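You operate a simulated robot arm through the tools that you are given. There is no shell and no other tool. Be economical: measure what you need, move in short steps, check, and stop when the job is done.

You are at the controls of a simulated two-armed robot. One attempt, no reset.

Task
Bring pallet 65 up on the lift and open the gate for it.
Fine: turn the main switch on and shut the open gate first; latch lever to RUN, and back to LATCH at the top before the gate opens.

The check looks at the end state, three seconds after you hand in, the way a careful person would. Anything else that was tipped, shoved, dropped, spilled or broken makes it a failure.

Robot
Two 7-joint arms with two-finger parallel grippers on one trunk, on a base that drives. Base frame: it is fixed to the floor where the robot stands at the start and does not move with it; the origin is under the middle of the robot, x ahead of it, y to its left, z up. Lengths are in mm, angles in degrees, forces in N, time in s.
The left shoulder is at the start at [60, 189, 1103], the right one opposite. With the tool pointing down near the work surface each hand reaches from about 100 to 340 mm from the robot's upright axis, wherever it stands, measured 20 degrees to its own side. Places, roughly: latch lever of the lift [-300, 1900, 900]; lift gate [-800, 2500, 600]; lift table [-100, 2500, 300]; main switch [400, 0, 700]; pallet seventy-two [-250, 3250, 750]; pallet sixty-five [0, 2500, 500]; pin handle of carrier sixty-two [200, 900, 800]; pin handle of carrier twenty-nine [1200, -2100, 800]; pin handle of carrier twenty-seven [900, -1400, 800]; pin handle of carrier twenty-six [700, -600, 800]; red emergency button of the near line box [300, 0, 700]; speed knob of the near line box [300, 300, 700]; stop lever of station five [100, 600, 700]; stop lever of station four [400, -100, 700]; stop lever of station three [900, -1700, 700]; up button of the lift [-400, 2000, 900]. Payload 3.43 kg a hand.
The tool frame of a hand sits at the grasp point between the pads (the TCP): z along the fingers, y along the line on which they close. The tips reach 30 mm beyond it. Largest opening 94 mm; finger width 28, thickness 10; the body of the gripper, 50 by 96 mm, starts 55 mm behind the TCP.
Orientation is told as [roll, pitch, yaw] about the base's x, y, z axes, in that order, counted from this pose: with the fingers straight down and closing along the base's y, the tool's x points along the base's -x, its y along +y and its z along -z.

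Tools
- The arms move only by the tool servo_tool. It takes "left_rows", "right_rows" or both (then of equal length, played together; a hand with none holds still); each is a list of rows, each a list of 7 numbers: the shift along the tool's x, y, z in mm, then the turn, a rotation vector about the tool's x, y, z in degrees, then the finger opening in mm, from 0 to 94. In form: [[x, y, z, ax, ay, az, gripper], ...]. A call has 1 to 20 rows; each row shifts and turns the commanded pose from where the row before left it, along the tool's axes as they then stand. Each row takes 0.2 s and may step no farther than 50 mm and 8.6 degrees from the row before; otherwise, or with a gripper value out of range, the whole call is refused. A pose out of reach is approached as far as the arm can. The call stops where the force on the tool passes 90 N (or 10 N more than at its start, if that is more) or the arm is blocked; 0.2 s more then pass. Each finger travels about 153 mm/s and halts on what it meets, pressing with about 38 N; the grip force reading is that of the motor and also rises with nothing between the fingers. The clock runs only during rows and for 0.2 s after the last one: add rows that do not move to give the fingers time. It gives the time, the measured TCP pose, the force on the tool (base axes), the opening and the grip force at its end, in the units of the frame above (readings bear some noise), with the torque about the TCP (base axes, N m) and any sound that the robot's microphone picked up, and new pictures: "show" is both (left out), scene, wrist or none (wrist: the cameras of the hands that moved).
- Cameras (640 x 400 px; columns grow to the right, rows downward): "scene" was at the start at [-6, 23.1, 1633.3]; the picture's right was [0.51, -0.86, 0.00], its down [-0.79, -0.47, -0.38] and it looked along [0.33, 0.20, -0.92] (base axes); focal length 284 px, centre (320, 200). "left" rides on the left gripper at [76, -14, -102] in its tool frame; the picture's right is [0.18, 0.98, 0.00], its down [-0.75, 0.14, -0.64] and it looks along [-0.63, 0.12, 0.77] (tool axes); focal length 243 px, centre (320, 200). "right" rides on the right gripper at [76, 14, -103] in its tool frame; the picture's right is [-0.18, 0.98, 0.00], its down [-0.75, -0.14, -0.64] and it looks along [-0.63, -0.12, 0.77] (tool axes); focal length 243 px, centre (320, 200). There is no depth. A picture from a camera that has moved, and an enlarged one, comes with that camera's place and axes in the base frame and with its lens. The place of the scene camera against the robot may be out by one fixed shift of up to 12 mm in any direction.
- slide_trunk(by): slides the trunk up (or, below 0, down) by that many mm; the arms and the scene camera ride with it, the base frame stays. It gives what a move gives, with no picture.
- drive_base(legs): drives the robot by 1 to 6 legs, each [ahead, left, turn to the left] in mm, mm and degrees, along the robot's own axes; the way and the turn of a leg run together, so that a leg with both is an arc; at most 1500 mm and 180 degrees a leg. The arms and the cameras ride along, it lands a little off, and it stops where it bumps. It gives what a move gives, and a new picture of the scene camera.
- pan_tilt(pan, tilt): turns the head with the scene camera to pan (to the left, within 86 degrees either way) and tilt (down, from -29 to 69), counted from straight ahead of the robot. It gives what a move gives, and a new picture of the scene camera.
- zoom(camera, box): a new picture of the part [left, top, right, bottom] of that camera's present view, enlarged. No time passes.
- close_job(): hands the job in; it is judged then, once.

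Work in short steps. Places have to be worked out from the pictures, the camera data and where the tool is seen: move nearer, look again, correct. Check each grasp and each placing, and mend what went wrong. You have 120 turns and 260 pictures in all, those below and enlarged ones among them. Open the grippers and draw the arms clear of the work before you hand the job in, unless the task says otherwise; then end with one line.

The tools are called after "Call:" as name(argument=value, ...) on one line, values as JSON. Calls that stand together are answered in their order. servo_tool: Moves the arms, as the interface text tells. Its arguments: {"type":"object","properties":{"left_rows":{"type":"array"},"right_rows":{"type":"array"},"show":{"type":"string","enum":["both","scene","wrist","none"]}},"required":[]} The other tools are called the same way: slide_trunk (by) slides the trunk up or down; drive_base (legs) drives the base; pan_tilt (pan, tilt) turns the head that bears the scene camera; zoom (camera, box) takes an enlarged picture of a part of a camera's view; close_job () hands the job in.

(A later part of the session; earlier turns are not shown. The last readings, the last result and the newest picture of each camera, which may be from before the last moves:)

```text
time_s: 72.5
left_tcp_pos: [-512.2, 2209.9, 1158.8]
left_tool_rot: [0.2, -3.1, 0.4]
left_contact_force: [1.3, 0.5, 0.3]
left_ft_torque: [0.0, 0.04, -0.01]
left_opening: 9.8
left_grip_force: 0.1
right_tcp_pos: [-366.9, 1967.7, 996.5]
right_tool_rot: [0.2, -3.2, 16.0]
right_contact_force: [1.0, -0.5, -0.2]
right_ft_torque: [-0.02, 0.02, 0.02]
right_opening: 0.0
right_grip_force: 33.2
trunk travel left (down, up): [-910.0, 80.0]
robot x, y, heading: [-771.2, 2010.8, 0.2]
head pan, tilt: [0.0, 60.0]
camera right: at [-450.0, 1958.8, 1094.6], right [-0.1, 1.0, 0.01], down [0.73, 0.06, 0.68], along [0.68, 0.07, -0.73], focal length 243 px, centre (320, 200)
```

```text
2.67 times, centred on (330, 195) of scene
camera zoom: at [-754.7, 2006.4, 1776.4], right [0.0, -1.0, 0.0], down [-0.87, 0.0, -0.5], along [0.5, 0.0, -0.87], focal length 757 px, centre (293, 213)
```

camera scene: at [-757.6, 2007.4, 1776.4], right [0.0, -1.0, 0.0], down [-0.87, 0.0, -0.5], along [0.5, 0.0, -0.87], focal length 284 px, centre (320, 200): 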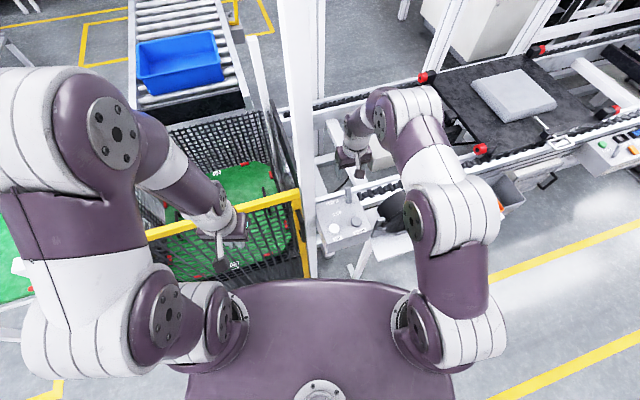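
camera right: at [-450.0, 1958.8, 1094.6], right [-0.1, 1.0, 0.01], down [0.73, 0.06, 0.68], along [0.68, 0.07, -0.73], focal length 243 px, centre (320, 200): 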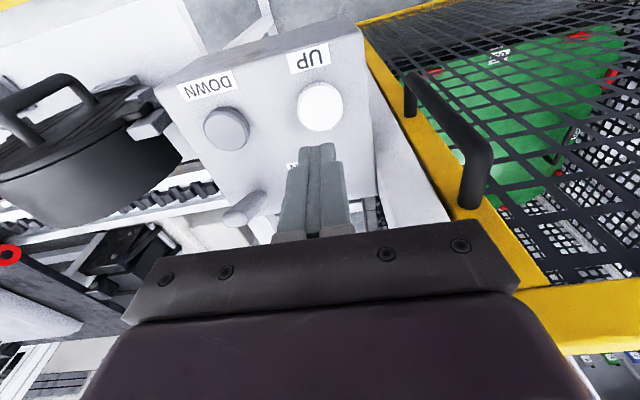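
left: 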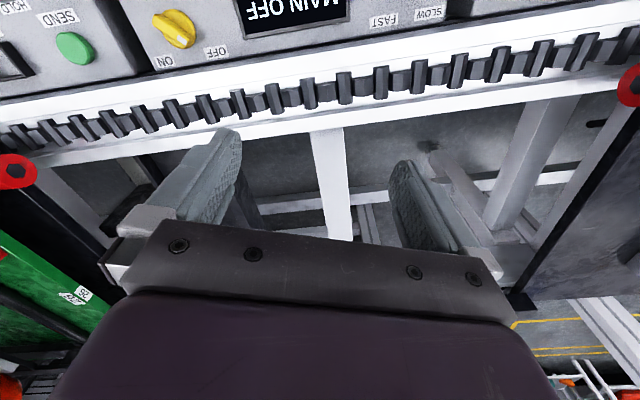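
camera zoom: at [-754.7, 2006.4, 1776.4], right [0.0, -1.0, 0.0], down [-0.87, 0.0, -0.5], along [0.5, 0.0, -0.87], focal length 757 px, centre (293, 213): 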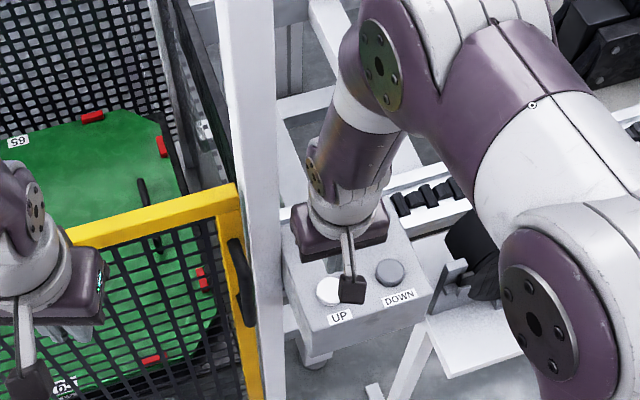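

The finger is 5 mm short of the button centre. I correct and descend to just above it, then press gently.

Call:
servo_tool(right_rows=[[5, 0, 25, 0, 0, 0, 0], [0, 0, 25, 0, 0, 0, 0], [0, 0, 8, 0, 0, 0, 0], [0, 0, 4, 0, 0, 0, 0], [0, 0, 3, 0, 0, 0, 0]], show="both")

```text
time_s: 73.7
left_tcp_pos: [-515.8, 2212.3, 1159.7]
left_tool_rot: [0.1, -3.3, 0.5]
left_contact_force: [0.1, 0.3, 0.1]
left_ft_torque: [0.01, -0.05, 0.03]
left_opening: 10.0
left_grip_force: 0.0
right_tcp_pos: [-367.9, 1967.7, 935.8]
right_tool_rot: [-0.1, -3.4, 16.1]
right_contact_force: [-2.3, -0.3, 14.6]
right_ft_torque: [-0.05, 0.23, 0.08]
right_opening: 0.0
right_grip_force: 33.2
trunk travel left (down, up): [-910.0, 80.0]
robot x, y, heading: [-770.9, 2012.5, 0.2]
head pan, tilt: [0.0, 60.0]
heard: click
camera scene: at [-761.1, 2007.6, 1776.7], right [0.0, -1.0, 0.0], down [-0.87, 0.0, -0.5], along [0.5, 0.0, -0.87], focal length 284 px, centre (320, 200)
camera right: at [-452.4, 1958.2, 1031.5], right [-0.1, 1.0, 0.01], down [0.72, 0.06, 0.69], along [0.68, 0.07, -0.73], focal length 243 px, centre (320, 200)
```

scene: 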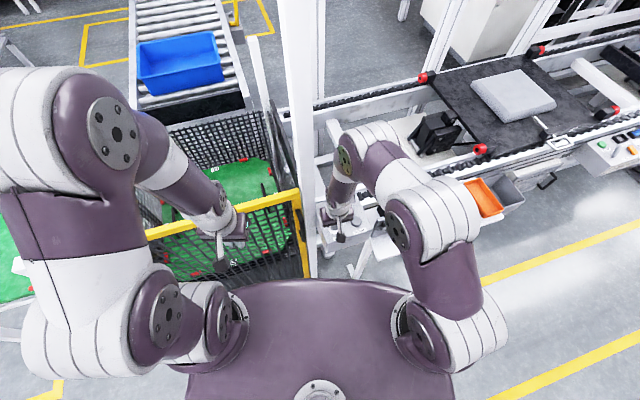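
right: 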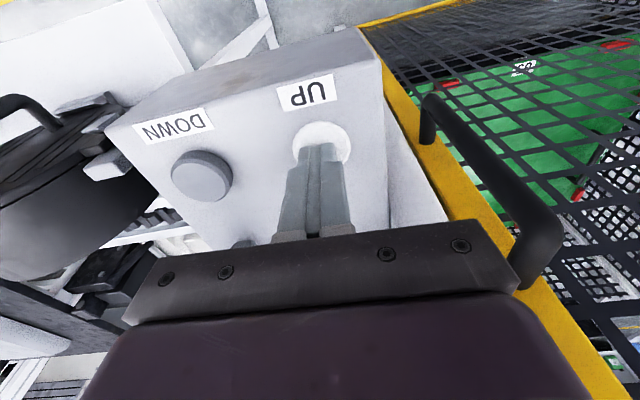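

A click was heard at 15 N. I hold for a second and watch whether the lift moves.

Call:
servo_tool(right_rows=[[0, 0, 0, 0, 0, 0, 0], [0, 0, 0, 0, 0, 0, 0], [0, 0, 0, 0, 0, 0, 0], [0, 0, 0, 0, 0, 0, 0], [0, 0, 0, 0, 0, 0, 0]], show="both")

```text
time_s: 74.9
left_tcp_pos: [-515.4, 2211.9, 1157.8]
left_tool_rot: [0.1, -3.3, 0.3]
left_contact_force: [0.0, -0.1, -1.1]
left_ft_torque: [-0.04, 0.04, 0.01]
left_opening: 9.8
left_grip_force: 0.0
right_tcp_pos: [-368.3, 1968.2, 933.5]
right_tool_rot: [0.1, -3.5, 16.1]
right_contact_force: [0.5, -0.3, 20.4]
right_ft_torque: [-0.08, 0.26, 0.0]
right_opening: 0.0
right_grip_force: 32.9
trunk travel left (down, up): [-910.0, 80.0]
robot x, y, heading: [-770.9, 2014.6, 0.4]
head pan, tilt: [0.0, 60.0]
camera scene: at [-760.3, 2007.9, 1776.4], right [0.0, -1.0, 0.0], down [-0.87, 0.0, -0.5], along [0.5, 0.0, -0.87], focal length 284 px, centre (320, 200)
camera right: at [-452.3, 1958.3, 1031.0], right [-0.1, 1.0, 0.01], down [0.73, 0.06, 0.69], along [0.68, 0.07, -0.73], focal length 243 px, centre (320, 200)
```

scene: 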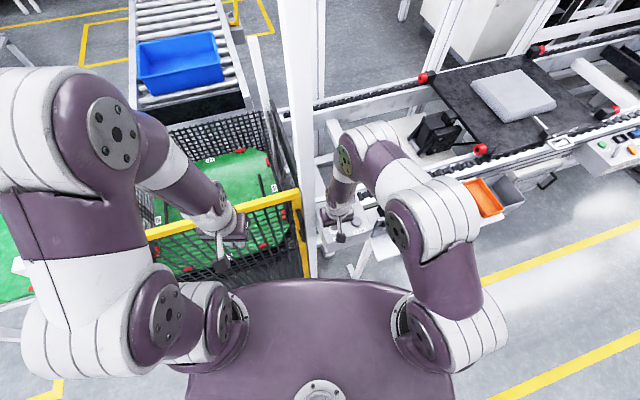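
right: 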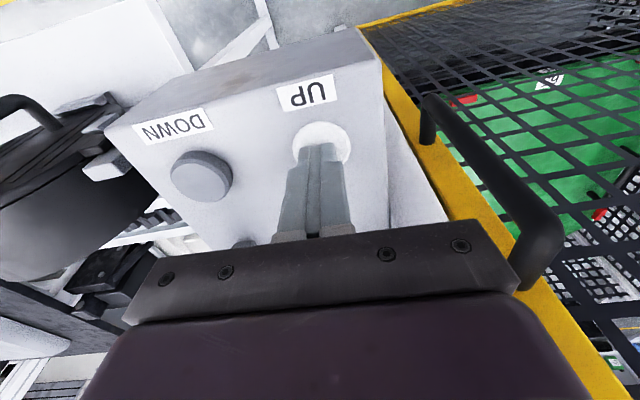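

The table is rising while I hold. I keep holding.

Call:
servo_tool(right_rows=[[0, 0, 0, 0, 0, 0, 0], [0, 0, 0, 0, 0, 0, 0], [0, 0, 0, 0, 0, 0, 0], [0, 0, 0, 0, 0, 0, 0], [0, 0, 0, 0, 0, 0, 0], [0, 0, 0, 0, 0, 0, 0], [0, 0, 0, 0, 0, 0, 0], [0, 0, 0, 0, 0, 0, 0], [0, 0, 0, 0, 0, 0, 0], [0, 0, 0, 0, 0, 0, 0], [0, 0, 0, 0, 0, 0, 0], [0, 0, 0, 0, 0, 0, 0]], show="both")

```text
time_s: 77.5
left_tcp_pos: [-516.2, 2212.4, 1159.2]
left_tool_rot: [0.2, -3.4, 0.4]
left_contact_force: [0.6, 1.1, -0.5]
left_ft_torque: [-0.02, -0.02, -0.01]
left_opening: 10.0
left_grip_force: 0.0
right_tcp_pos: [-368.8, 1967.4, 933.8]
right_tool_rot: [-0.1, -3.4, 16.1]
right_contact_force: [0.0, 0.2, 20.6]
right_ft_torque: [-0.04, 0.24, 0.02]
right_opening: 0.0
right_grip_force: 33.1
trunk travel left (down, up): [-910.0, 80.0]
robot x, y, heading: [-770.7, 2015.7, 0.1]
head pan, tilt: [0.0, 60.0]
camera scene: at [-760.1, 2008.1, 1776.4], right [0.0, -1.0, 0.0], down [-0.87, 0.0, -0.5], along [0.5, 0.0, -0.87], focal length 284 px, centre (320, 200)
camera right: at [-452.2, 1958.4, 1030.9], right [-0.1, 1.0, 0.01], down [0.73, 0.06, 0.69], along [0.68, 0.07, -0.73], focal length 243 px, centre (320, 200)
```

scene: 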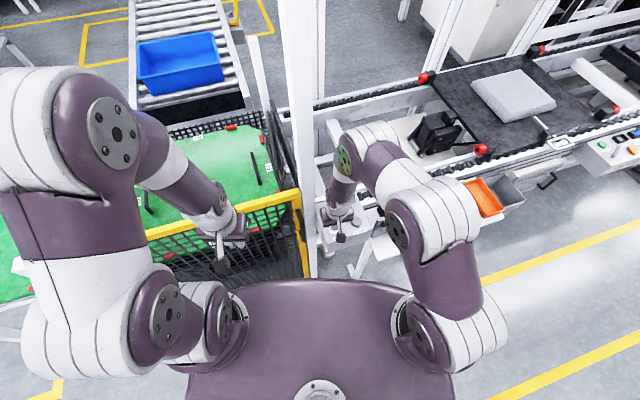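
right: 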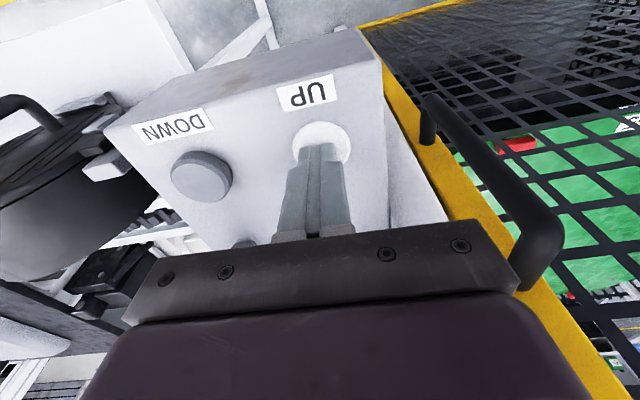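

Rising well. I hold further.

Call:
servo_tool(right_rows=[[0, 0, 0, 0, 0, 0, 0], [0, 0, 0, 0, 0, 0, 0], [0, 0, 0, 0, 0, 0, 0], [0, 0, 0, 0, 0, 0, 0], [0, 0, 0, 0, 0, 0, 0], [0, 0, 0, 0, 0, 0, 0], [0, 0, 0, 0, 0, 0, 0], [0, 0, 0, 0, 0, 0, 0], [0, 0, 0, 0, 0, 0, 0], [0, 0, 0, 0, 0, 0, 0], [0, 0, 0, 0, 0, 0, 0], [0, 0, 0, 0, 0, 0, 0], [0, 0, 0, 0, 0, 0, 0], [0, 0, 0, 0, 0, 0, 0], [0, 0, 0, 0, 0, 0, 0]], show="scene")

```text
time_s: 80.7
left_tcp_pos: [-515.5, 2211.4, 1159.4]
left_tool_rot: [0.1, -3.3, 0.4]
left_contact_force: [0.3, -0.6, 0.2]
left_ft_torque: [-0.01, -0.03, -0.01]
left_opening: 10.0
left_grip_force: 0.1
right_tcp_pos: [-369.4, 1966.8, 934.4]
right_tool_rot: [0.0, -3.4, 16.0]
right_contact_force: [1.2, 0.6, 21.4]
right_ft_torque: [-0.08, 0.21, 0.04]
right_opening: 0.0
right_grip_force: 32.9
trunk travel left (down, up): [-910.0, 80.0]
robot x, y, heading: [-767.2, 2015.4, 0.3]
head pan, tilt: [0.0, 60.0]
camera scene: at [-760.1, 2008.1, 1776.4], right [0.0, -1.0, 0.0], down [-0.87, 0.0, -0.5], along [0.5, 0.0, -0.87], focal length 284 px, centre (320, 200)
```

scene: 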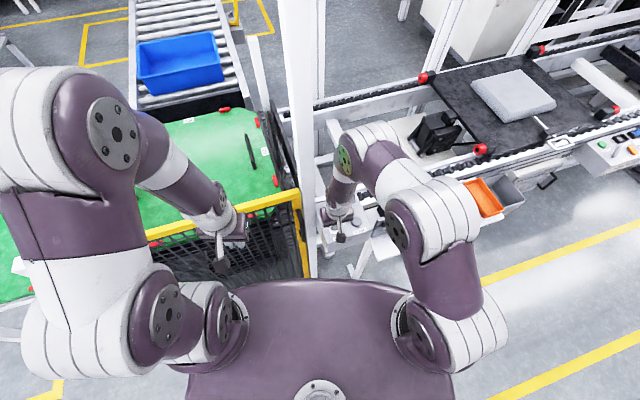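

Still rising maybe; hold 2 s more and compare.

Call:
servo_tool(right_rows=[[0, 0, 0, 0, 0, 0, 0], [0, 0, 0, 0, 0, 0, 0], [0, 0, 0, 0, 0, 0, 0], [0, 0, 0, 0, 0, 0, 0], [0, 0, 0, 0, 0, 0, 0], [0, 0, 0, 0, 0, 0, 0], [0, 0, 0, 0, 0, 0, 0], [0, 0, 0, 0, 0, 0, 0], [0, 0, 0, 0, 0, 0, 0], [0, 0, 0, 0, 0, 0, 0]], show="scene")

```text
time_s: 82.9
left_tcp_pos: [-515.3, 2212.3, 1157.8]
left_tool_rot: [0.2, -3.3, 0.5]
left_contact_force: [-0.6, -0.3, 0.4]
left_ft_torque: [-0.01, 0.03, -0.04]
left_opening: 10.1
left_grip_force: 0.0
right_tcp_pos: [-369.1, 1966.3, 933.7]
right_tool_rot: [0.0, -3.4, 16.2]
right_contact_force: [1.2, 1.1, 21.1]
right_ft_torque: [-0.05, 0.21, 0.01]
right_opening: 0.0
right_grip_force: 32.6
trunk travel left (down, up): [-910.0, 80.0]
robot x, y, heading: [-768.9, 2016.4, 0.2]
head pan, tilt: [0.0, 60.0]
camera scene: at [-760.1, 2008.1, 1776.4], right [0.0, -1.0, 0.0], down [-0.87, 0.0, -0.5], along [0.5, 0.0, -0.87], focal length 284 px, centre (320, 200)
```

scene: 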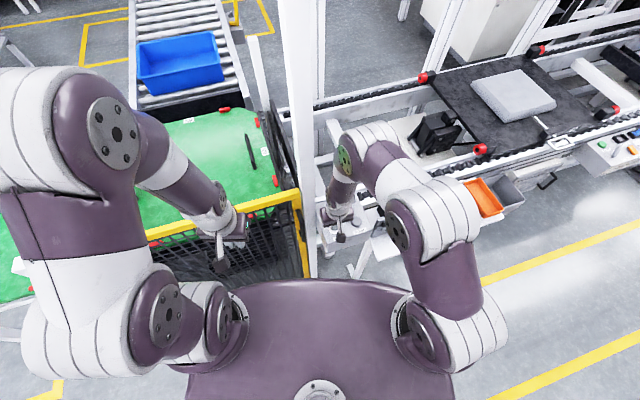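

No further change, so the lift is at the top. I release the button, rise, and go back above the lever, opening the fingers.

Call:
servo_tool(right_rows=[[0, 0, -30, 0, 0, 0, 0], [0, 0, -35, 0, 0, 0, 0], [0, 0, -32, 0, 0, 0, 0], [-30, -38, 0, 0, 0, 0, 30], [-30, -39, 0, 0, 0, 0, 60], [0, 0, 0, 0, 0, 0, 60]], show="both")

Call:
zoom(camera="right", box=[200, 40, 460, 202])

```text
time_s: 84.3
left_tcp_pos: [-515.7, 2212.7, 1159.9]
left_tool_rot: [0.1, -3.3, 0.4]
left_contact_force: [0.1, 0.0, 0.7]
left_ft_torque: [0.03, 0.0, 0.0]
left_opening: 10.1
left_grip_force: 0.0
right_tcp_pos: [-293.8, 1909.4, 1034.4]
right_tool_rot: [0.0, -3.3, 16.1]
right_contact_force: [0.2, -1.0, 0.5]
right_ft_torque: [0.02, -0.01, -0.01]
right_opening: 60.0
right_grip_force: 0.1
trunk travel left (down, up): [-910.0, 80.0]
robot x, y, heading: [-766.5, 2010.5, 0.2]
head pan, tilt: [0.0, 60.0]
camera scene: at [-759.6, 2009.0, 1776.4], right [0.0, -1.0, 0.0], down [-0.87, 0.0, -0.5], along [0.5, 0.0, -0.87], focal length 284 px, centre (320, 200)
camera right: at [-377.9, 1899.9, 1131.8], right [-0.1, 1.0, 0.01], down [0.73, 0.06, 0.68], along [0.68, 0.07, -0.73], focal length 243 px, centre (320, 200)
```

scene: 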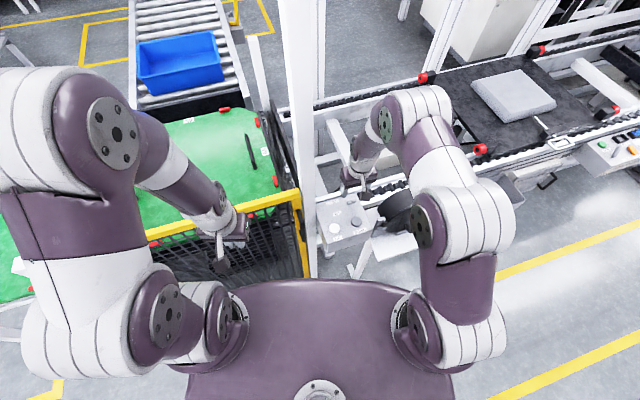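
right: 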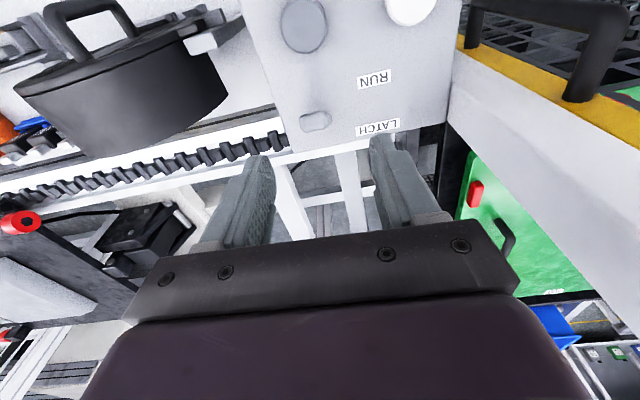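

```text
2.46 times, centred on (330, 121) of right
camera zoom: at [-377.9, 1899.9, 1131.8], right [-0.1, 1.0, 0.01], down [0.73, 0.06, 0.68], along [0.68, 0.07, -0.73], focal length 597 px, centre (295, 394)
```

zoom: 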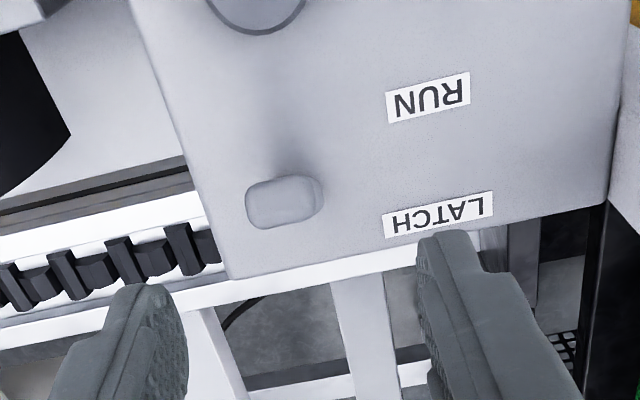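

The lift stays up. I descend over the lever and grip it.

Call:
servo_tool(right_rows=[[2, -3, 30, 0, 0, 0, 60], [2, 0, 30, 0, 0, 0, 60], [0, 0, 14, 0, 0, 0, 60], [0, 0, 0, 0, 0, 0, 35], [0, 0, 0, 0, 0, 0, 10], [0, 0, 0, 0, 0, 0, 10]], show="wrist")

```text
time_s: 85.7
left_tcp_pos: [-513.0, 2211.8, 1158.5]
left_tool_rot: [0.2, -3.2, 0.5]
left_contact_force: [0.7, 0.3, -0.5]
left_ft_torque: [0.03, -0.02, -0.03]
left_opening: 10.0
left_grip_force: 0.1
right_tcp_pos: [-292.9, 1905.2, 958.1]
right_tool_rot: [0.0, -3.3, 16.1]
right_contact_force: [-1.5, 5.1, -4.2]
right_ft_torque: [0.02, 0.04, -0.16]
right_opening: 25.7
right_grip_force: 44.6
trunk travel left (down, up): [-910.0, 80.0]
robot x, y, heading: [-767.3, 2014.8, -0.1]
head pan, tilt: [0.0, 60.0]
camera right: at [-375.7, 1896.4, 1056.1], right [-0.1, 1.0, 0.01], down [0.73, 0.06, 0.68], along [0.68, 0.07, -0.73], focal length 243 px, centre (320, 200)
```

right: 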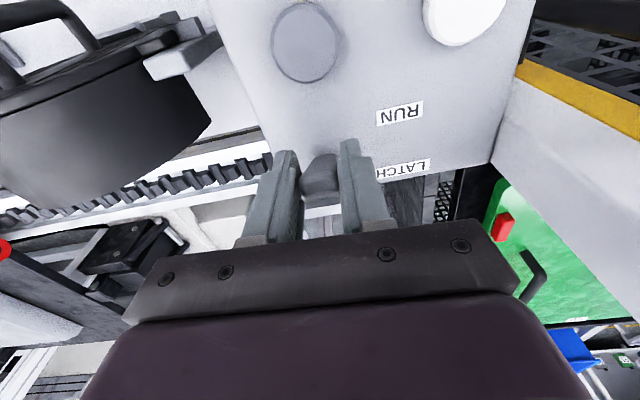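

Gripped at 25.7 mm. I push it away toward LATCH by ~52 mm.

Call:
servo_tool(right_rows=[[-10, 0, 0, 0, 0, 0, 10], [-10, 0, 0, 0, 0, 0, 10], [-10, 0, 0, 0, 0, 0, 10], [-10, 0, 0, 0, 0, 0, 10], [-8, 0, 0, 0, 0, 0, 10], [-6, 0, 0, 0, 0, 0, 10]], show="none")

Call:
servo_tool(right_rows=[[0, 0, 0, 0, 0, 0, 40], [0, 0, 0, 0, 0, 0, 60], [0, 0, -35, 0, 0, 0, 60], [0, 0, -35, 0, 0, 0, 60]], show="both")

Call:
zoom(camera="right", box=[200, 40, 460, 202])

Call:
zoom(camera="scene", box=[210, 120, 450, 270])

```text
time_s: 87.1
left_tcp_pos: [-517.5, 2212.6, 1159.9]
left_tool_rot: [0.1, -3.5, 0.3]
left_contact_force: [0.5, 0.1, 0.1]
left_ft_torque: [0.01, -0.02, 0.0]
left_opening: 9.9
left_grip_force: 0.1
right_tcp_pos: [-246.6, 1921.0, 962.9]
right_tool_rot: [0.0, -3.1, 16.2]
right_contact_force: [-22.9, 3.2, -4.7]
right_ft_torque: [-0.35, 1.0, -0.01]
right_opening: 26.2
right_grip_force: 44.9
trunk travel left (down, up): [-910.0, 80.0]
robot x, y, heading: [-765.9, 2011.2, 0.2]
head pan, tilt: [0.0, 60.0]
```

```text
time_s: 88.1
left_tcp_pos: [-515.5, 2212.3, 1158.3]
left_tool_rot: [0.1, -3.3, 0.4]
left_contact_force: [0.1, 0.3, 1.0]
left_ft_torque: [0.01, 0.02, 0.03]
left_opening: 10.2
left_grip_force: 0.1
right_tcp_pos: [-244.8, 1918.5, 1032.4]
right_tool_rot: [0.0, -3.3, 16.1]
right_contact_force: [0.2, -0.4, -0.3]
right_ft_torque: [-0.01, 0.01, 0.01]
right_opening: 59.9
right_grip_force: 0.0
trunk travel left (down, up): [-910.0, 80.0]
robot x, y, heading: [-771.6, 2012.0, 0.2]
head pan, tilt: [0.0, 60.0]
camera scene: at [-759.0, 2007.6, 1776.3], right [0.0, -1.0, 0.0], down [-0.87, 0.0, -0.5], along [0.5, 0.0, -0.87], focal length 284 px, centre (320, 200)
camera right: at [-328.1, 1909.7, 1129.7], right [-0.1, 1.0, 0.01], down [0.73, 0.06, 0.68], along [0.68, 0.07, -0.73], focal length 243 px, centre (320, 200)
```

scene: 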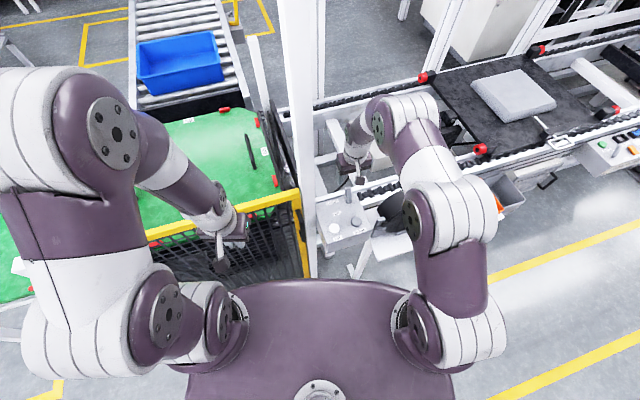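
right: 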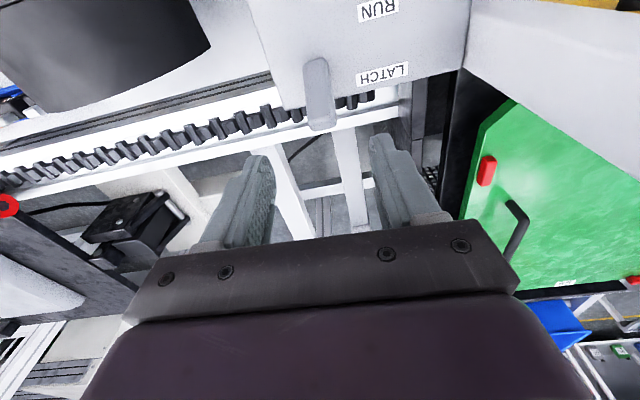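

```text
2.46 times, centred on (330, 121) of right
camera zoom: at [-328.1, 1909.7, 1129.7], right [-0.1, 1.0, 0.01], down [0.73, 0.06, 0.68], along [0.68, 0.07, -0.73], focal length 597 px, centre (295, 394)
```

zoom: 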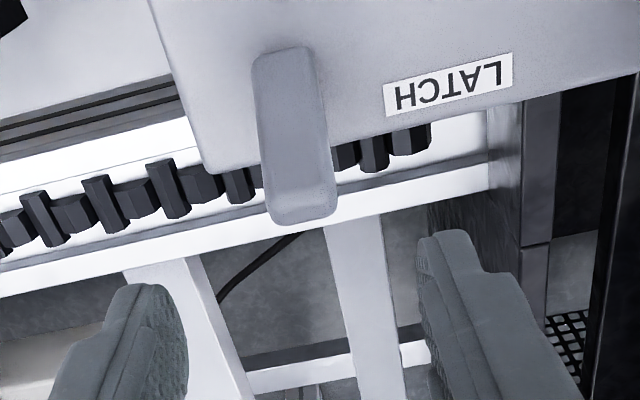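

```text
2.67 times, centred on (330, 195) of scene
camera zoom: at [-759.0, 2007.6, 1776.3], right [0.0, -1.0, 0.0], down [-0.87, 0.0, -0.5], along [0.5, 0.0, -0.87], focal length 757 px, centre (293, 213)
```

zoom: 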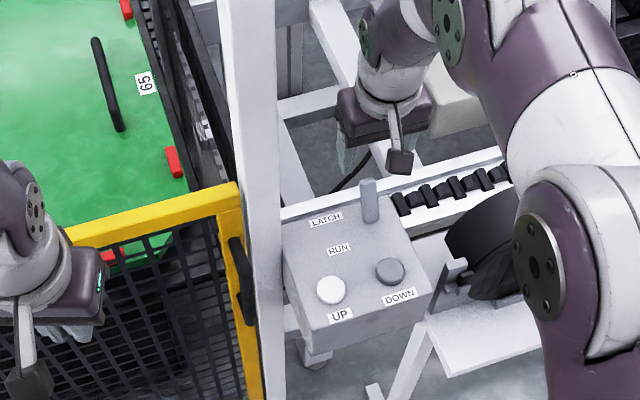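

Lever is back at LATCH exactly as originally. The gate handle is a vertical D: bar ≈ (-377, 2075), z 790–955. I lift and withdraw the right hand, and bring the left hand above the handle with yaw +22°.

Call:
servo_tool(right_rows=[[0, 0, -40, 0, 0, 0, 40], [40, -5, -20, 0, 0, 0, 20], [40, -15, 0, 0, 0, 0, 0], [40, -15, 0, 0, 0, 0, 0], [20, -15, 0, 0, 0, 0, 0], [0, 0, 0, 0, 0, 0, 0]], left_rows=[[-25, 0, 0, 0, 0, 0, 20], [-28, -35, 0, 0, 0, 0, 50], [-28, -35, 0, 0, 0, -5, 50], [-28, -30, 18, 0, 0, -5, 50], [-15, -30, 18, 0, 0, -5, 50], [0, 0, 18, 0, 0, -6.5, 50]], show="both")

Call:
zoom(camera="left", box=[160, 0, 480, 200])

```text
time_s: 89.5
left_tcp_pos: [-378.9, 2088.6, 1111.2]
left_tool_rot: [-1.1, -3.1, 22.1]
left_contact_force: [0.5, 0.0, -0.8]
left_ft_torque: [-0.01, 0.02, 0.01]
left_opening: 50.0
left_grip_force: 0.1
right_tcp_pos: [-368.3, 1832.8, 1084.2]
right_tool_rot: [-0.1, -3.2, 16.3]
right_contact_force: [0.3, 0.0, -0.9]
right_ft_torque: [0.02, -0.03, 0.0]
right_opening: 0.0
right_grip_force: 33.1
trunk travel left (down, up): [-910.0, 80.0]
robot x, y, heading: [-770.8, 2012.6, 0.1]
head pan, tilt: [0.0, 60.0]
camera scene: at [-757.5, 2008.2, 1776.4], right [0.0, -1.0, 0.0], down [-0.87, 0.0, -0.5], along [0.5, 0.0, -0.87], focal length 284 px, centre (320, 200)
camera right: at [-451.8, 1824.4, 1181.3], right [-0.1, 1.0, 0.01], down [0.73, 0.06, 0.68], along [0.68, 0.07, -0.73], focal length 243 px, centre (320, 200)
camera left: at [-449.2, 2046.6, 1210.8], right [-0.54, 0.84, -0.03], down [0.61, 0.41, 0.68], along [0.58, 0.35, -0.73], focal length 243 px, centre (320, 200)
```

scene: 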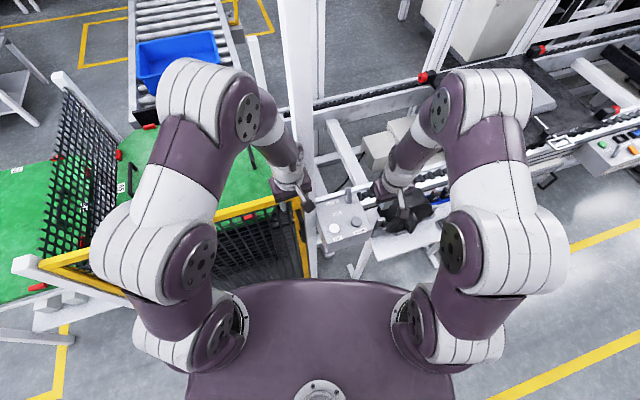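
right: 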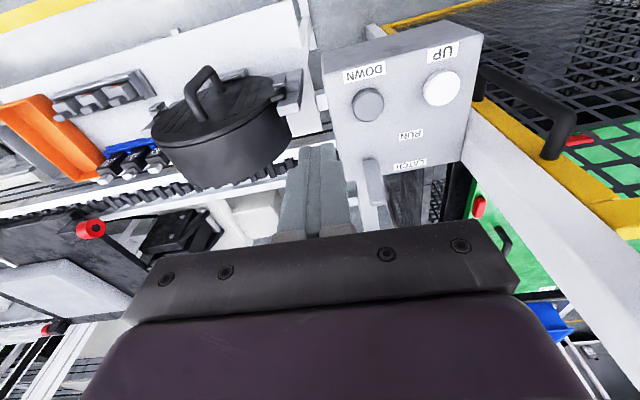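
left: 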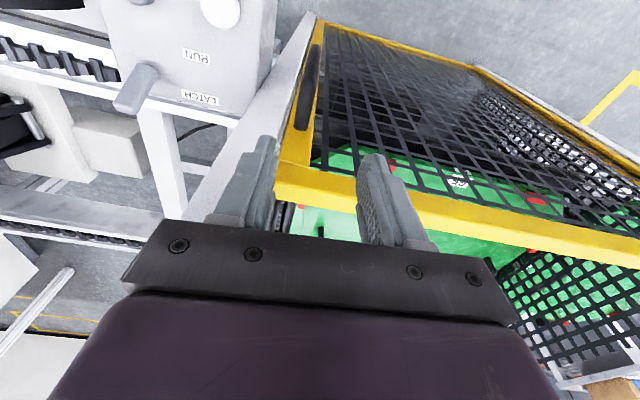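

```text
2.00 times, centred on (320, 100) of left
camera zoom: at [-449.2, 2046.6, 1210.8], right [-0.54, 0.84, -0.03], down [0.61, 0.41, 0.68], along [0.58, 0.35, -0.73], focal length 485 px, centre (320, 400)
```

zoom: 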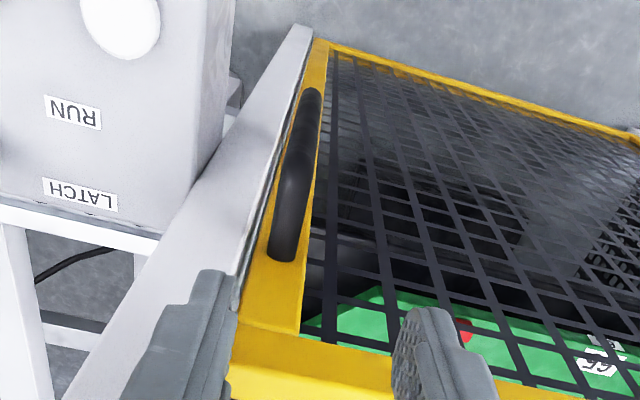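

Handle bar ≈ (-374, 2074), standing 50 mm off the gate. I correct the hand's tilt, shift -15 along tool y, and descend to just above the handle.

Call:
servo_tool(left_rows=[[1, -15, 0, -2.2, 2.5, 0, 50], [0, 0, 35, 0, 0, 0, 50], [0, 0, 35, 0, 0, 0, 50], [0, 0, 35, 0, 0, 0, 50]], show="wrist")

Call:
zoom(camera="left", box=[160, 0, 480, 200])

```text
time_s: 90.5
left_tcp_pos: [-372.6, 2076.6, 1007.6]
left_tool_rot: [1.1, -0.5, 21.9]
left_contact_force: [-0.5, 0.3, 0.2]
left_ft_torque: [0.0, -0.04, 0.0]
left_opening: 50.1
left_grip_force: 0.1
right_tcp_pos: [-368.1, 1832.7, 1084.4]
right_tool_rot: [0.1, -3.3, 16.1]
right_contact_force: [-0.1, -1.0, -0.3]
right_ft_torque: [0.02, 0.03, 0.0]
right_opening: 0.0
right_grip_force: 33.2
trunk travel left (down, up): [-910.0, 80.0]
robot x, y, heading: [-770.4, 2015.2, 0.0]
head pan, tilt: [0.0, 60.0]
camera left: at [-438.5, 2031.9, 1109.6], right [-0.54, 0.84, 0.02], down [0.65, 0.4, 0.65], along [0.54, 0.36, -0.76], focal length 243 px, centre (320, 200)
```

left: 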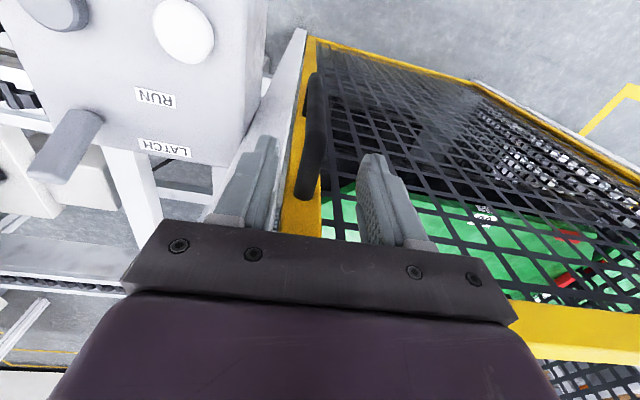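

```text
2.00 times, centred on (320, 100) of left
camera zoom: at [-438.5, 2031.9, 1109.6], right [-0.54, 0.84, 0.02], down [0.65, 0.4, 0.65], along [0.54, 0.36, -0.76], focal length 485 px, centre (320, 400)
```

zoom: 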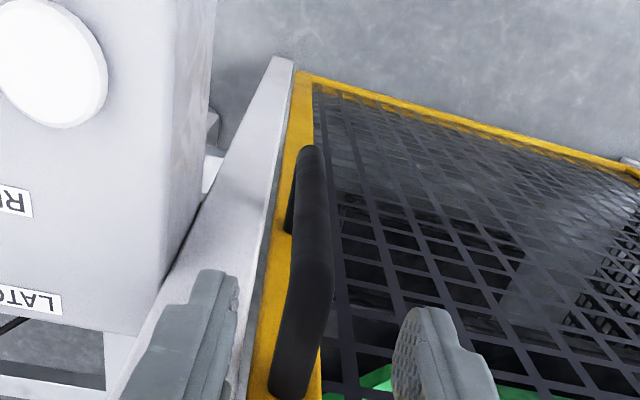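

The handle is centred between the fingers. I descend 85 mm and close.

Call:
servo_tool(left_rows=[[0, 0, 30, 0, 0, 0, 50], [0, 0, 30, 0, 0, 0, 50], [0, 0, 25, 0, 0, 0, 50], [0, 0, 0, 0, 0, 0, 25], [0, 0, 0, 0, 0, 0, 5], [0, 0, 0, 0, 0, 0, 5]], show="wrist")

```text
time_s: 90.8
left_tcp_pos: [-374.5, 2075.8, 997.9]
left_tool_rot: [0.8, -1.2, 22.0]
left_contact_force: [-25.1, -7.4, 18.3]
left_ft_torque: [0.49, -2.23, -0.37]
left_opening: 50.2
left_grip_force: 0.0
right_tcp_pos: [-372.9, 1833.3, 1085.8]
right_tool_rot: [-0.1, -3.4, 16.2]
right_contact_force: [0.3, 0.3, -1.1]
right_ft_torque: [-0.03, 0.02, 0.02]
right_opening: 0.0
right_grip_force: 33.1
trunk travel left (down, up): [-910.0, 80.0]
robot x, y, heading: [-764.8, 2017.1, 0.2]
head pan, tilt: [0.0, 60.0]
stopped in row 1 (left hand): the force on the tool passed its limit at 105 N (the readings are from after the stop); the commanded pose is now the measured one
camera left: at [-441.3, 2032.9, 1099.9], right [-0.54, 0.84, 0.01], down [0.64, 0.4, 0.66], along [0.55, 0.36, -0.75], focal length 243 px, centre (320, 200)
```

left: 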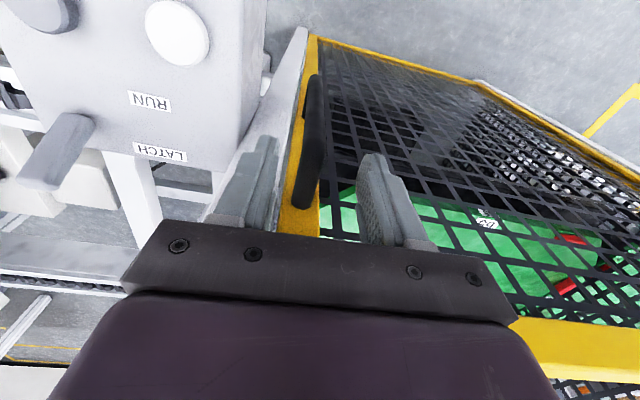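

The palm met the gate's top rail. I back off up and outward, tilt the hand 15° (tips toward the gate, body outward), and descend again.

Call:
servo_tool(left_rows=[[10, 0, -15, 0, 0, 0, 50], [0, 0, 0, 0, -7.5, 0, 50], [0, 0, 0, 0, -7.5, 0, 50], [7, 0, 27, 0, 0, 0, 50]], show="wrist")

```text
time_s: 91.8
left_tcp_pos: [-377.8, 2072.1, 982.7]
left_tool_rot: [0.7, -16.1, 21.9]
left_contact_force: [0.6, 0.0, 0.0]
left_ft_torque: [0.0, 0.0, 0.02]
left_opening: 50.1
left_grip_force: 0.0
right_tcp_pos: [-367.5, 1833.0, 1084.1]
right_tool_rot: [-0.1, -3.2, 16.2]
right_contact_force: [0.7, 0.4, 0.2]
right_ft_torque: [0.03, 0.05, 0.04]
right_opening: 0.1
right_grip_force: 33.6
trunk travel left (down, up): [-910.0, 80.0]
robot x, y, heading: [-768.9, 2016.2, 0.2]
head pan, tilt: [0.0, 60.0]
camera left: at [-465.5, 2020.0, 1062.0], right [-0.53, 0.84, -0.04], down [0.46, 0.33, 0.83], along [0.71, 0.42, -0.56], focal length 243 px, centre (320, 200)
```

left: 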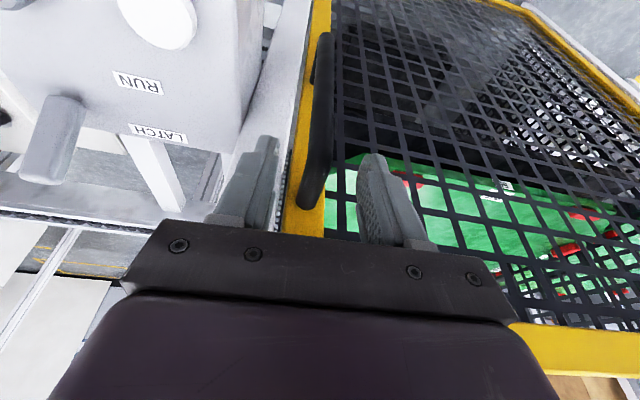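

Call:
zoom(camera="left", box=[200, 20, 440, 240])

```text
1.82 times, centred on (320, 130) of left
camera zoom: at [-465.5, 2020.0, 1062.0], right [-0.53, 0.84, -0.04], down [0.46, 0.33, 0.83], along [0.71, 0.42, -0.56], focal length 441 px, centre (320, 327)
```

zoom: 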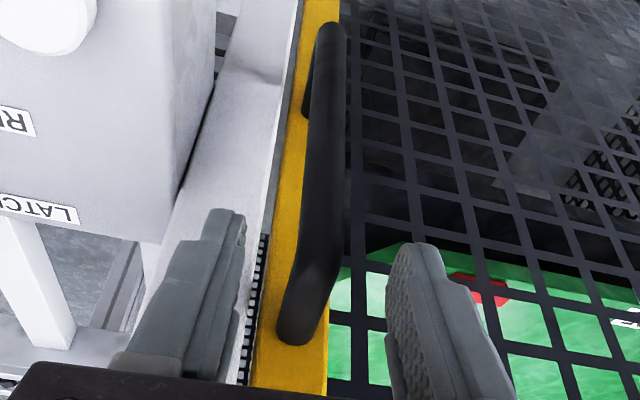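

Handle top is at z≈965; I need ~35 mm more overlap. I descend 33 mm and close.

Call:
servo_tool(left_rows=[[4, 0, 16, 0, 0, 0, 50], [4, 0, 16, 0, 0, 0, 50], [0, 0, 0, 0, 0, 0, 30], [0, 0, 0, 0, 0, 0, 5], [0, 0, 0, 0, 0, 0, 5]], show="wrist")

```text
time_s: 93.0
left_tcp_pos: [-377.6, 2072.2, 949.8]
left_tool_rot: [0.7, -16.0, 21.7]
left_contact_force: [2.7, -7.1, -5.8]
left_ft_torque: [0.1, -0.26, -0.13]
left_opening: 20.0
left_grip_force: 45.4
right_tcp_pos: [-367.4, 1832.5, 1084.2]
right_tool_rot: [0.2, -3.2, 16.1]
right_contact_force: [0.0, 0.5, 0.2]
right_ft_torque: [0.02, 0.03, 0.04]
right_opening: 0.0
right_grip_force: 32.9
trunk travel left (down, up): [-910.0, 80.0]
robot x, y, heading: [-765.8, 2014.0, 0.4]
head pan, tilt: [0.0, 60.0]
camera left: at [-466.2, 2019.6, 1028.8], right [-0.53, 0.85, -0.04], down [0.46, 0.33, 0.83], along [0.71, 0.42, -0.56], focal length 243 px, centre (320, 200)
```

left: 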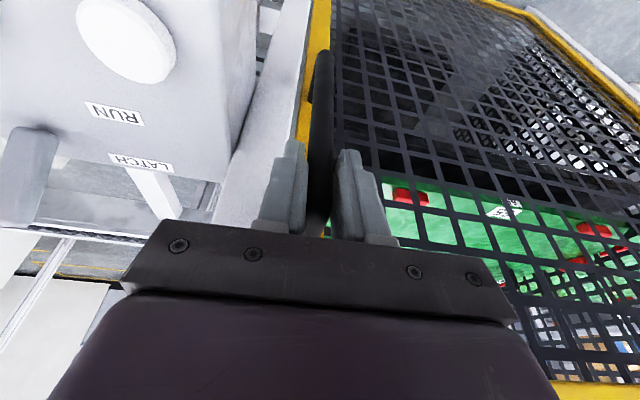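

Handle gripped (20 mm). I pull it outward 75 mm, following the swing.

Call:
servo_tool(left_rows=[[12, 0, -3, 0.3, 0, 1.0, 5], [24, 0, -6.5, 0.6, 0, 2.1, 5], [24, 0, -6.5, 0.6, 0, 2.1, 5], [14, 0, -4, 0.4, 0, 1.2, 5]], show="both")

```text
time_s: 94.0
left_tcp_pos: [-455.0, 2056.1, 950.2]
left_tool_rot: [0.8, -16.0, 15.4]
left_contact_force: [-7.6, 42.5, 39.4]
left_ft_torque: [-0.28, 0.05, 0.29]
left_opening: 19.9
left_grip_force: 45.1
right_tcp_pos: [-371.3, 1840.9, 1087.9]
right_tool_rot: [-0.5, -3.5, 16.3]
right_contact_force: [0.4, 0.5, -0.1]
right_ft_torque: [0.0, -0.03, 0.0]
right_opening: 0.0
right_grip_force: 32.9
trunk travel left (down, up): [-910.0, 80.0]
robot x, y, heading: [-768.6, 2018.4, 0.3]
head pan, tilt: [0.0, 60.0]
camera scene: at [-763.7, 2019.0, 1776.8], right [0.01, -1.0, 0.01], down [-0.86, -0.01, -0.5], along [0.5, 0.0, -0.86], focal length 284 px, centre (320, 200)
camera left: at [-548.2, 2014.1, 1028.5], right [-0.44, 0.9, -0.04], down [0.49, 0.27, 0.83], along [0.75, 0.34, -0.56], focal length 243 px, centre (320, 200)
```

scene: 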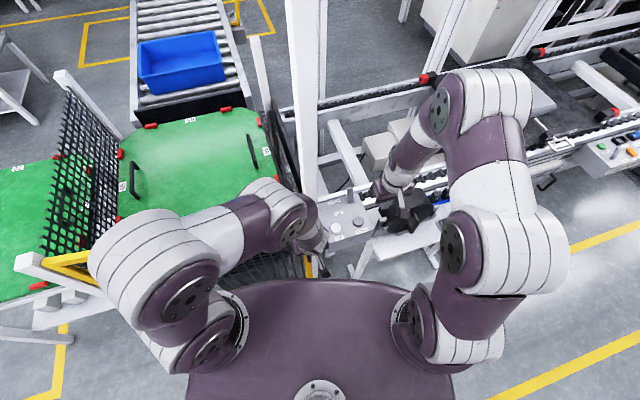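
left: 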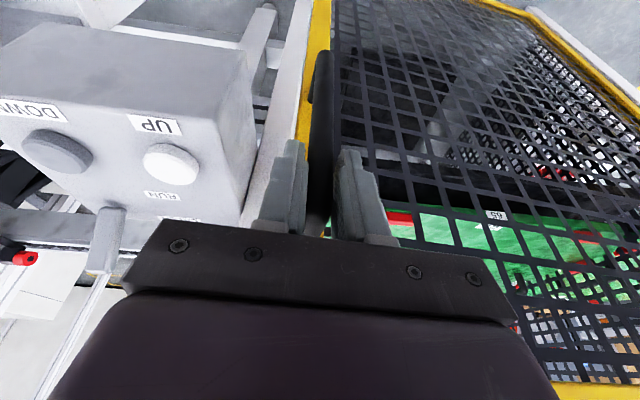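

The gate moved 77 mm outward. I relieve the sideways load, then back the base 90 mm with the handle in hand.

Call:
servo_tool(left_rows=[[0, 5, -5, 0, 0, 0, 5], [0, 0, 0, 0, 0, 0, 5]], show="none")

Call:
drive_base(legs=[[-90, 0, 0]])

```text
time_s: 94.6
left_tcp_pos: [-453.2, 2056.7, 950.4]
left_tool_rot: [0.8, -15.5, 15.2]
left_contact_force: [-3.5, 22.6, -39.5]
left_ft_torque: [-0.39, 0.39, 0.18]
left_opening: 20.6
left_grip_force: 44.7
right_tcp_pos: [-366.4, 1836.5, 1083.4]
right_tool_rot: [-0.1, -3.0, 16.2]
right_contact_force: [-0.7, 0.7, -0.5]
right_ft_torque: [0.02, 0.0, -0.02]
right_opening: 0.0
right_grip_force: 32.9
trunk travel left (down, up): [-910.0, 80.0]
robot x, y, heading: [-768.4, 2013.5, 0.1]
head pan, tilt: [0.0, 60.0]
```

```text
time_s: 95.7
left_tcp_pos: [-539.4, 2047.9, 957.5]
left_tool_rot: [0.2, -16.1, 15.2]
left_contact_force: [0.2, -11.5, 22.5]
left_ft_torque: [-0.01, 0.16, -0.55]
left_opening: 20.4
left_grip_force: 45.2
right_tcp_pos: [-457.3, 1833.5, 1085.3]
right_tool_rot: [0.0, -3.2, 16.2]
right_contact_force: [0.0, 0.8, -1.4]
right_ft_torque: [-0.03, -0.02, -0.02]
right_opening: 0.0
right_grip_force: 33.1
trunk travel left (down, up): [-910.0, 80.0]
robot x, y, heading: [-858.5, 2014.6, 0.1]
head pan, tilt: [0.0, 60.0]
camera scene: at [-848.3, 2006.8, 1777.4], right [0.0, -1.0, 0.0], down [-0.87, 0.0, -0.5], along [0.5, 0.0, -0.87], focal length 284 px, centre (320, 200)
```

scene: 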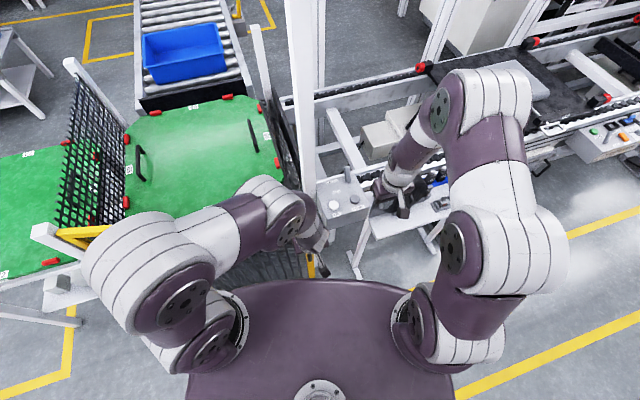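

The gate follows nicely. The robot can swing it rigidly about the hinge: an arc leg of 8° clockwise around H (in robot axes ≈ [-96, 44, -8]).

Call:
drive_base(legs=[[-96, 44, -8]])

```text
time_s: 96.9
left_tcp_pos: [-629.7, 2051.7, 955.3]
left_tool_rot: [0.1, -16.2, 7.3]
left_contact_force: [0.9, -10.3, 7.5]
left_ft_torque: [-0.03, 0.49, -0.56]
left_opening: 20.3
left_grip_force: 45.7
right_tcp_pos: [-579.1, 1829.9, 1085.2]
right_tool_rot: [0.0, -3.4, 8.3]
right_contact_force: [0.4, 0.0, -0.1]
right_ft_torque: [-0.04, -0.01, 0.02]
right_opening: 0.0
right_grip_force: 32.7
trunk travel left (down, up): [-910.0, 80.0]
robot x, y, heading: [-951.9, 2062.0, -7.8]
head pan, tilt: [0.0, 60.0]
camera scene: at [-941.1, 2055.6, 1776.5], right [-0.13, -0.99, 0.0], down [-0.86, 0.11, -0.5], along [0.5, -0.07, -0.87], focal length 284 px, centre (320, 200)
```

scene: 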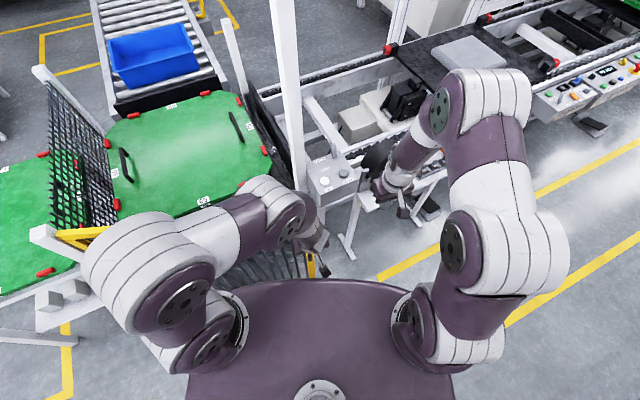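

Works with low forces. I repeat two more arc legs.

Call:
drive_base(legs=[[-96, 45, -8], [-96, 45, -8]])

```text
time_s: 98.8
left_tcp_pos: [-804.1, 2095.3, 956.6]
left_tool_rot: [0.1, -16.1, -9.1]
left_contact_force: [-14.0, -37.8, -21.1]
left_ft_torque: [0.46, 0.69, -0.73]
left_opening: 20.2
left_grip_force: 44.9
right_tcp_pos: [-817.6, 1868.8, 1082.8]
right_tool_rot: [0.4, -3.3, -7.7]
right_contact_force: [0.2, 0.4, 0.8]
right_ft_torque: [-0.03, -0.01, 0.0]
right_opening: 0.1
right_grip_force: 32.5
trunk travel left (down, up): [-910.0, 80.0]
robot x, y, heading: [-1109.5, 2205.1, -23.7]
head pan, tilt: [0.0, 60.0]
camera scene: at [-1100.2, 2183.8, 1776.3], right [-0.4, -0.92, 0.0], down [-0.79, 0.35, -0.5], along [0.46, -0.2, -0.87], focal length 284 px, centre (320, 200)
```

scene: 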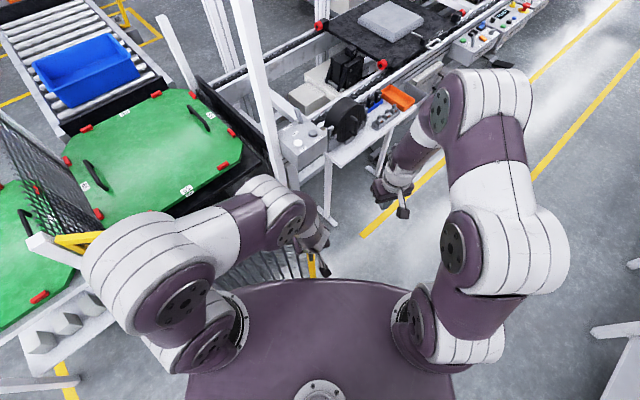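

Gate is ~38° open with load 38 N radial. I ease the hand 5 mm radially and do two more arc legs with slightly less left motion.

Call:
servo_tool(left_rows=[[0, -5, -2, 0, 0, 0, 5], [0, 0, 0, 0, 0, 0, 5]], show="none")

Call:
drive_base(legs=[[-96, 42, -8]])

```text
time_s: 99.5
left_tcp_pos: [-804.2, 2094.2, 956.9]
left_tool_rot: [0.0, -15.9, -9.1]
left_contact_force: [-2.5, -5.3, -37.3]
left_ft_torque: [0.19, 0.54, -0.29]
left_opening: 20.5
left_grip_force: 45.0
right_tcp_pos: [-814.5, 1871.6, 1082.3]
right_tool_rot: [0.1, -3.2, -7.8]
right_contact_force: [-0.1, -0.4, 0.5]
right_ft_torque: [0.01, -0.03, 0.02]
right_opening: 0.0
right_grip_force: 32.8
trunk travel left (down, up): [-910.0, 80.0]
robot x, y, heading: [-1110.6, 2202.5, -23.9]
head pan, tilt: [0.0, 60.0]
```

```text
time_s: 100.6
left_tcp_pos: [-886.8, 2133.4, 958.8]
left_tool_rot: [-0.5, -16.0, -17.1]
left_contact_force: [-0.3, -2.8, -7.1]
left_ft_torque: [0.35, 0.88, -0.41]
left_opening: 20.2
left_grip_force: 45.1
right_tcp_pos: [-929.9, 1918.4, 1083.8]
right_tool_rot: [0.0, -3.1, -15.9]
right_contact_force: [0.4, 0.2, -0.4]
right_ft_torque: [-0.03, 0.02, -0.01]
right_opening: 0.0
right_grip_force: 32.7
trunk travel left (down, up): [-910.0, 80.0]
robot x, y, heading: [-1172.6, 2280.7, -31.9]
head pan, tilt: [0.0, 60.0]
camera scene: at [-1164.1, 2274.3, 1776.8], right [-0.53, -0.85, 0.0], down [-0.74, 0.46, -0.5], along [0.42, -0.26, -0.87], focal length 284 px, centre (320, 200)
```

scene: 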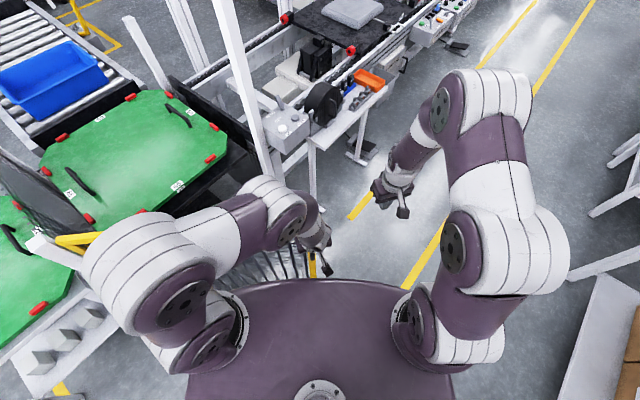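

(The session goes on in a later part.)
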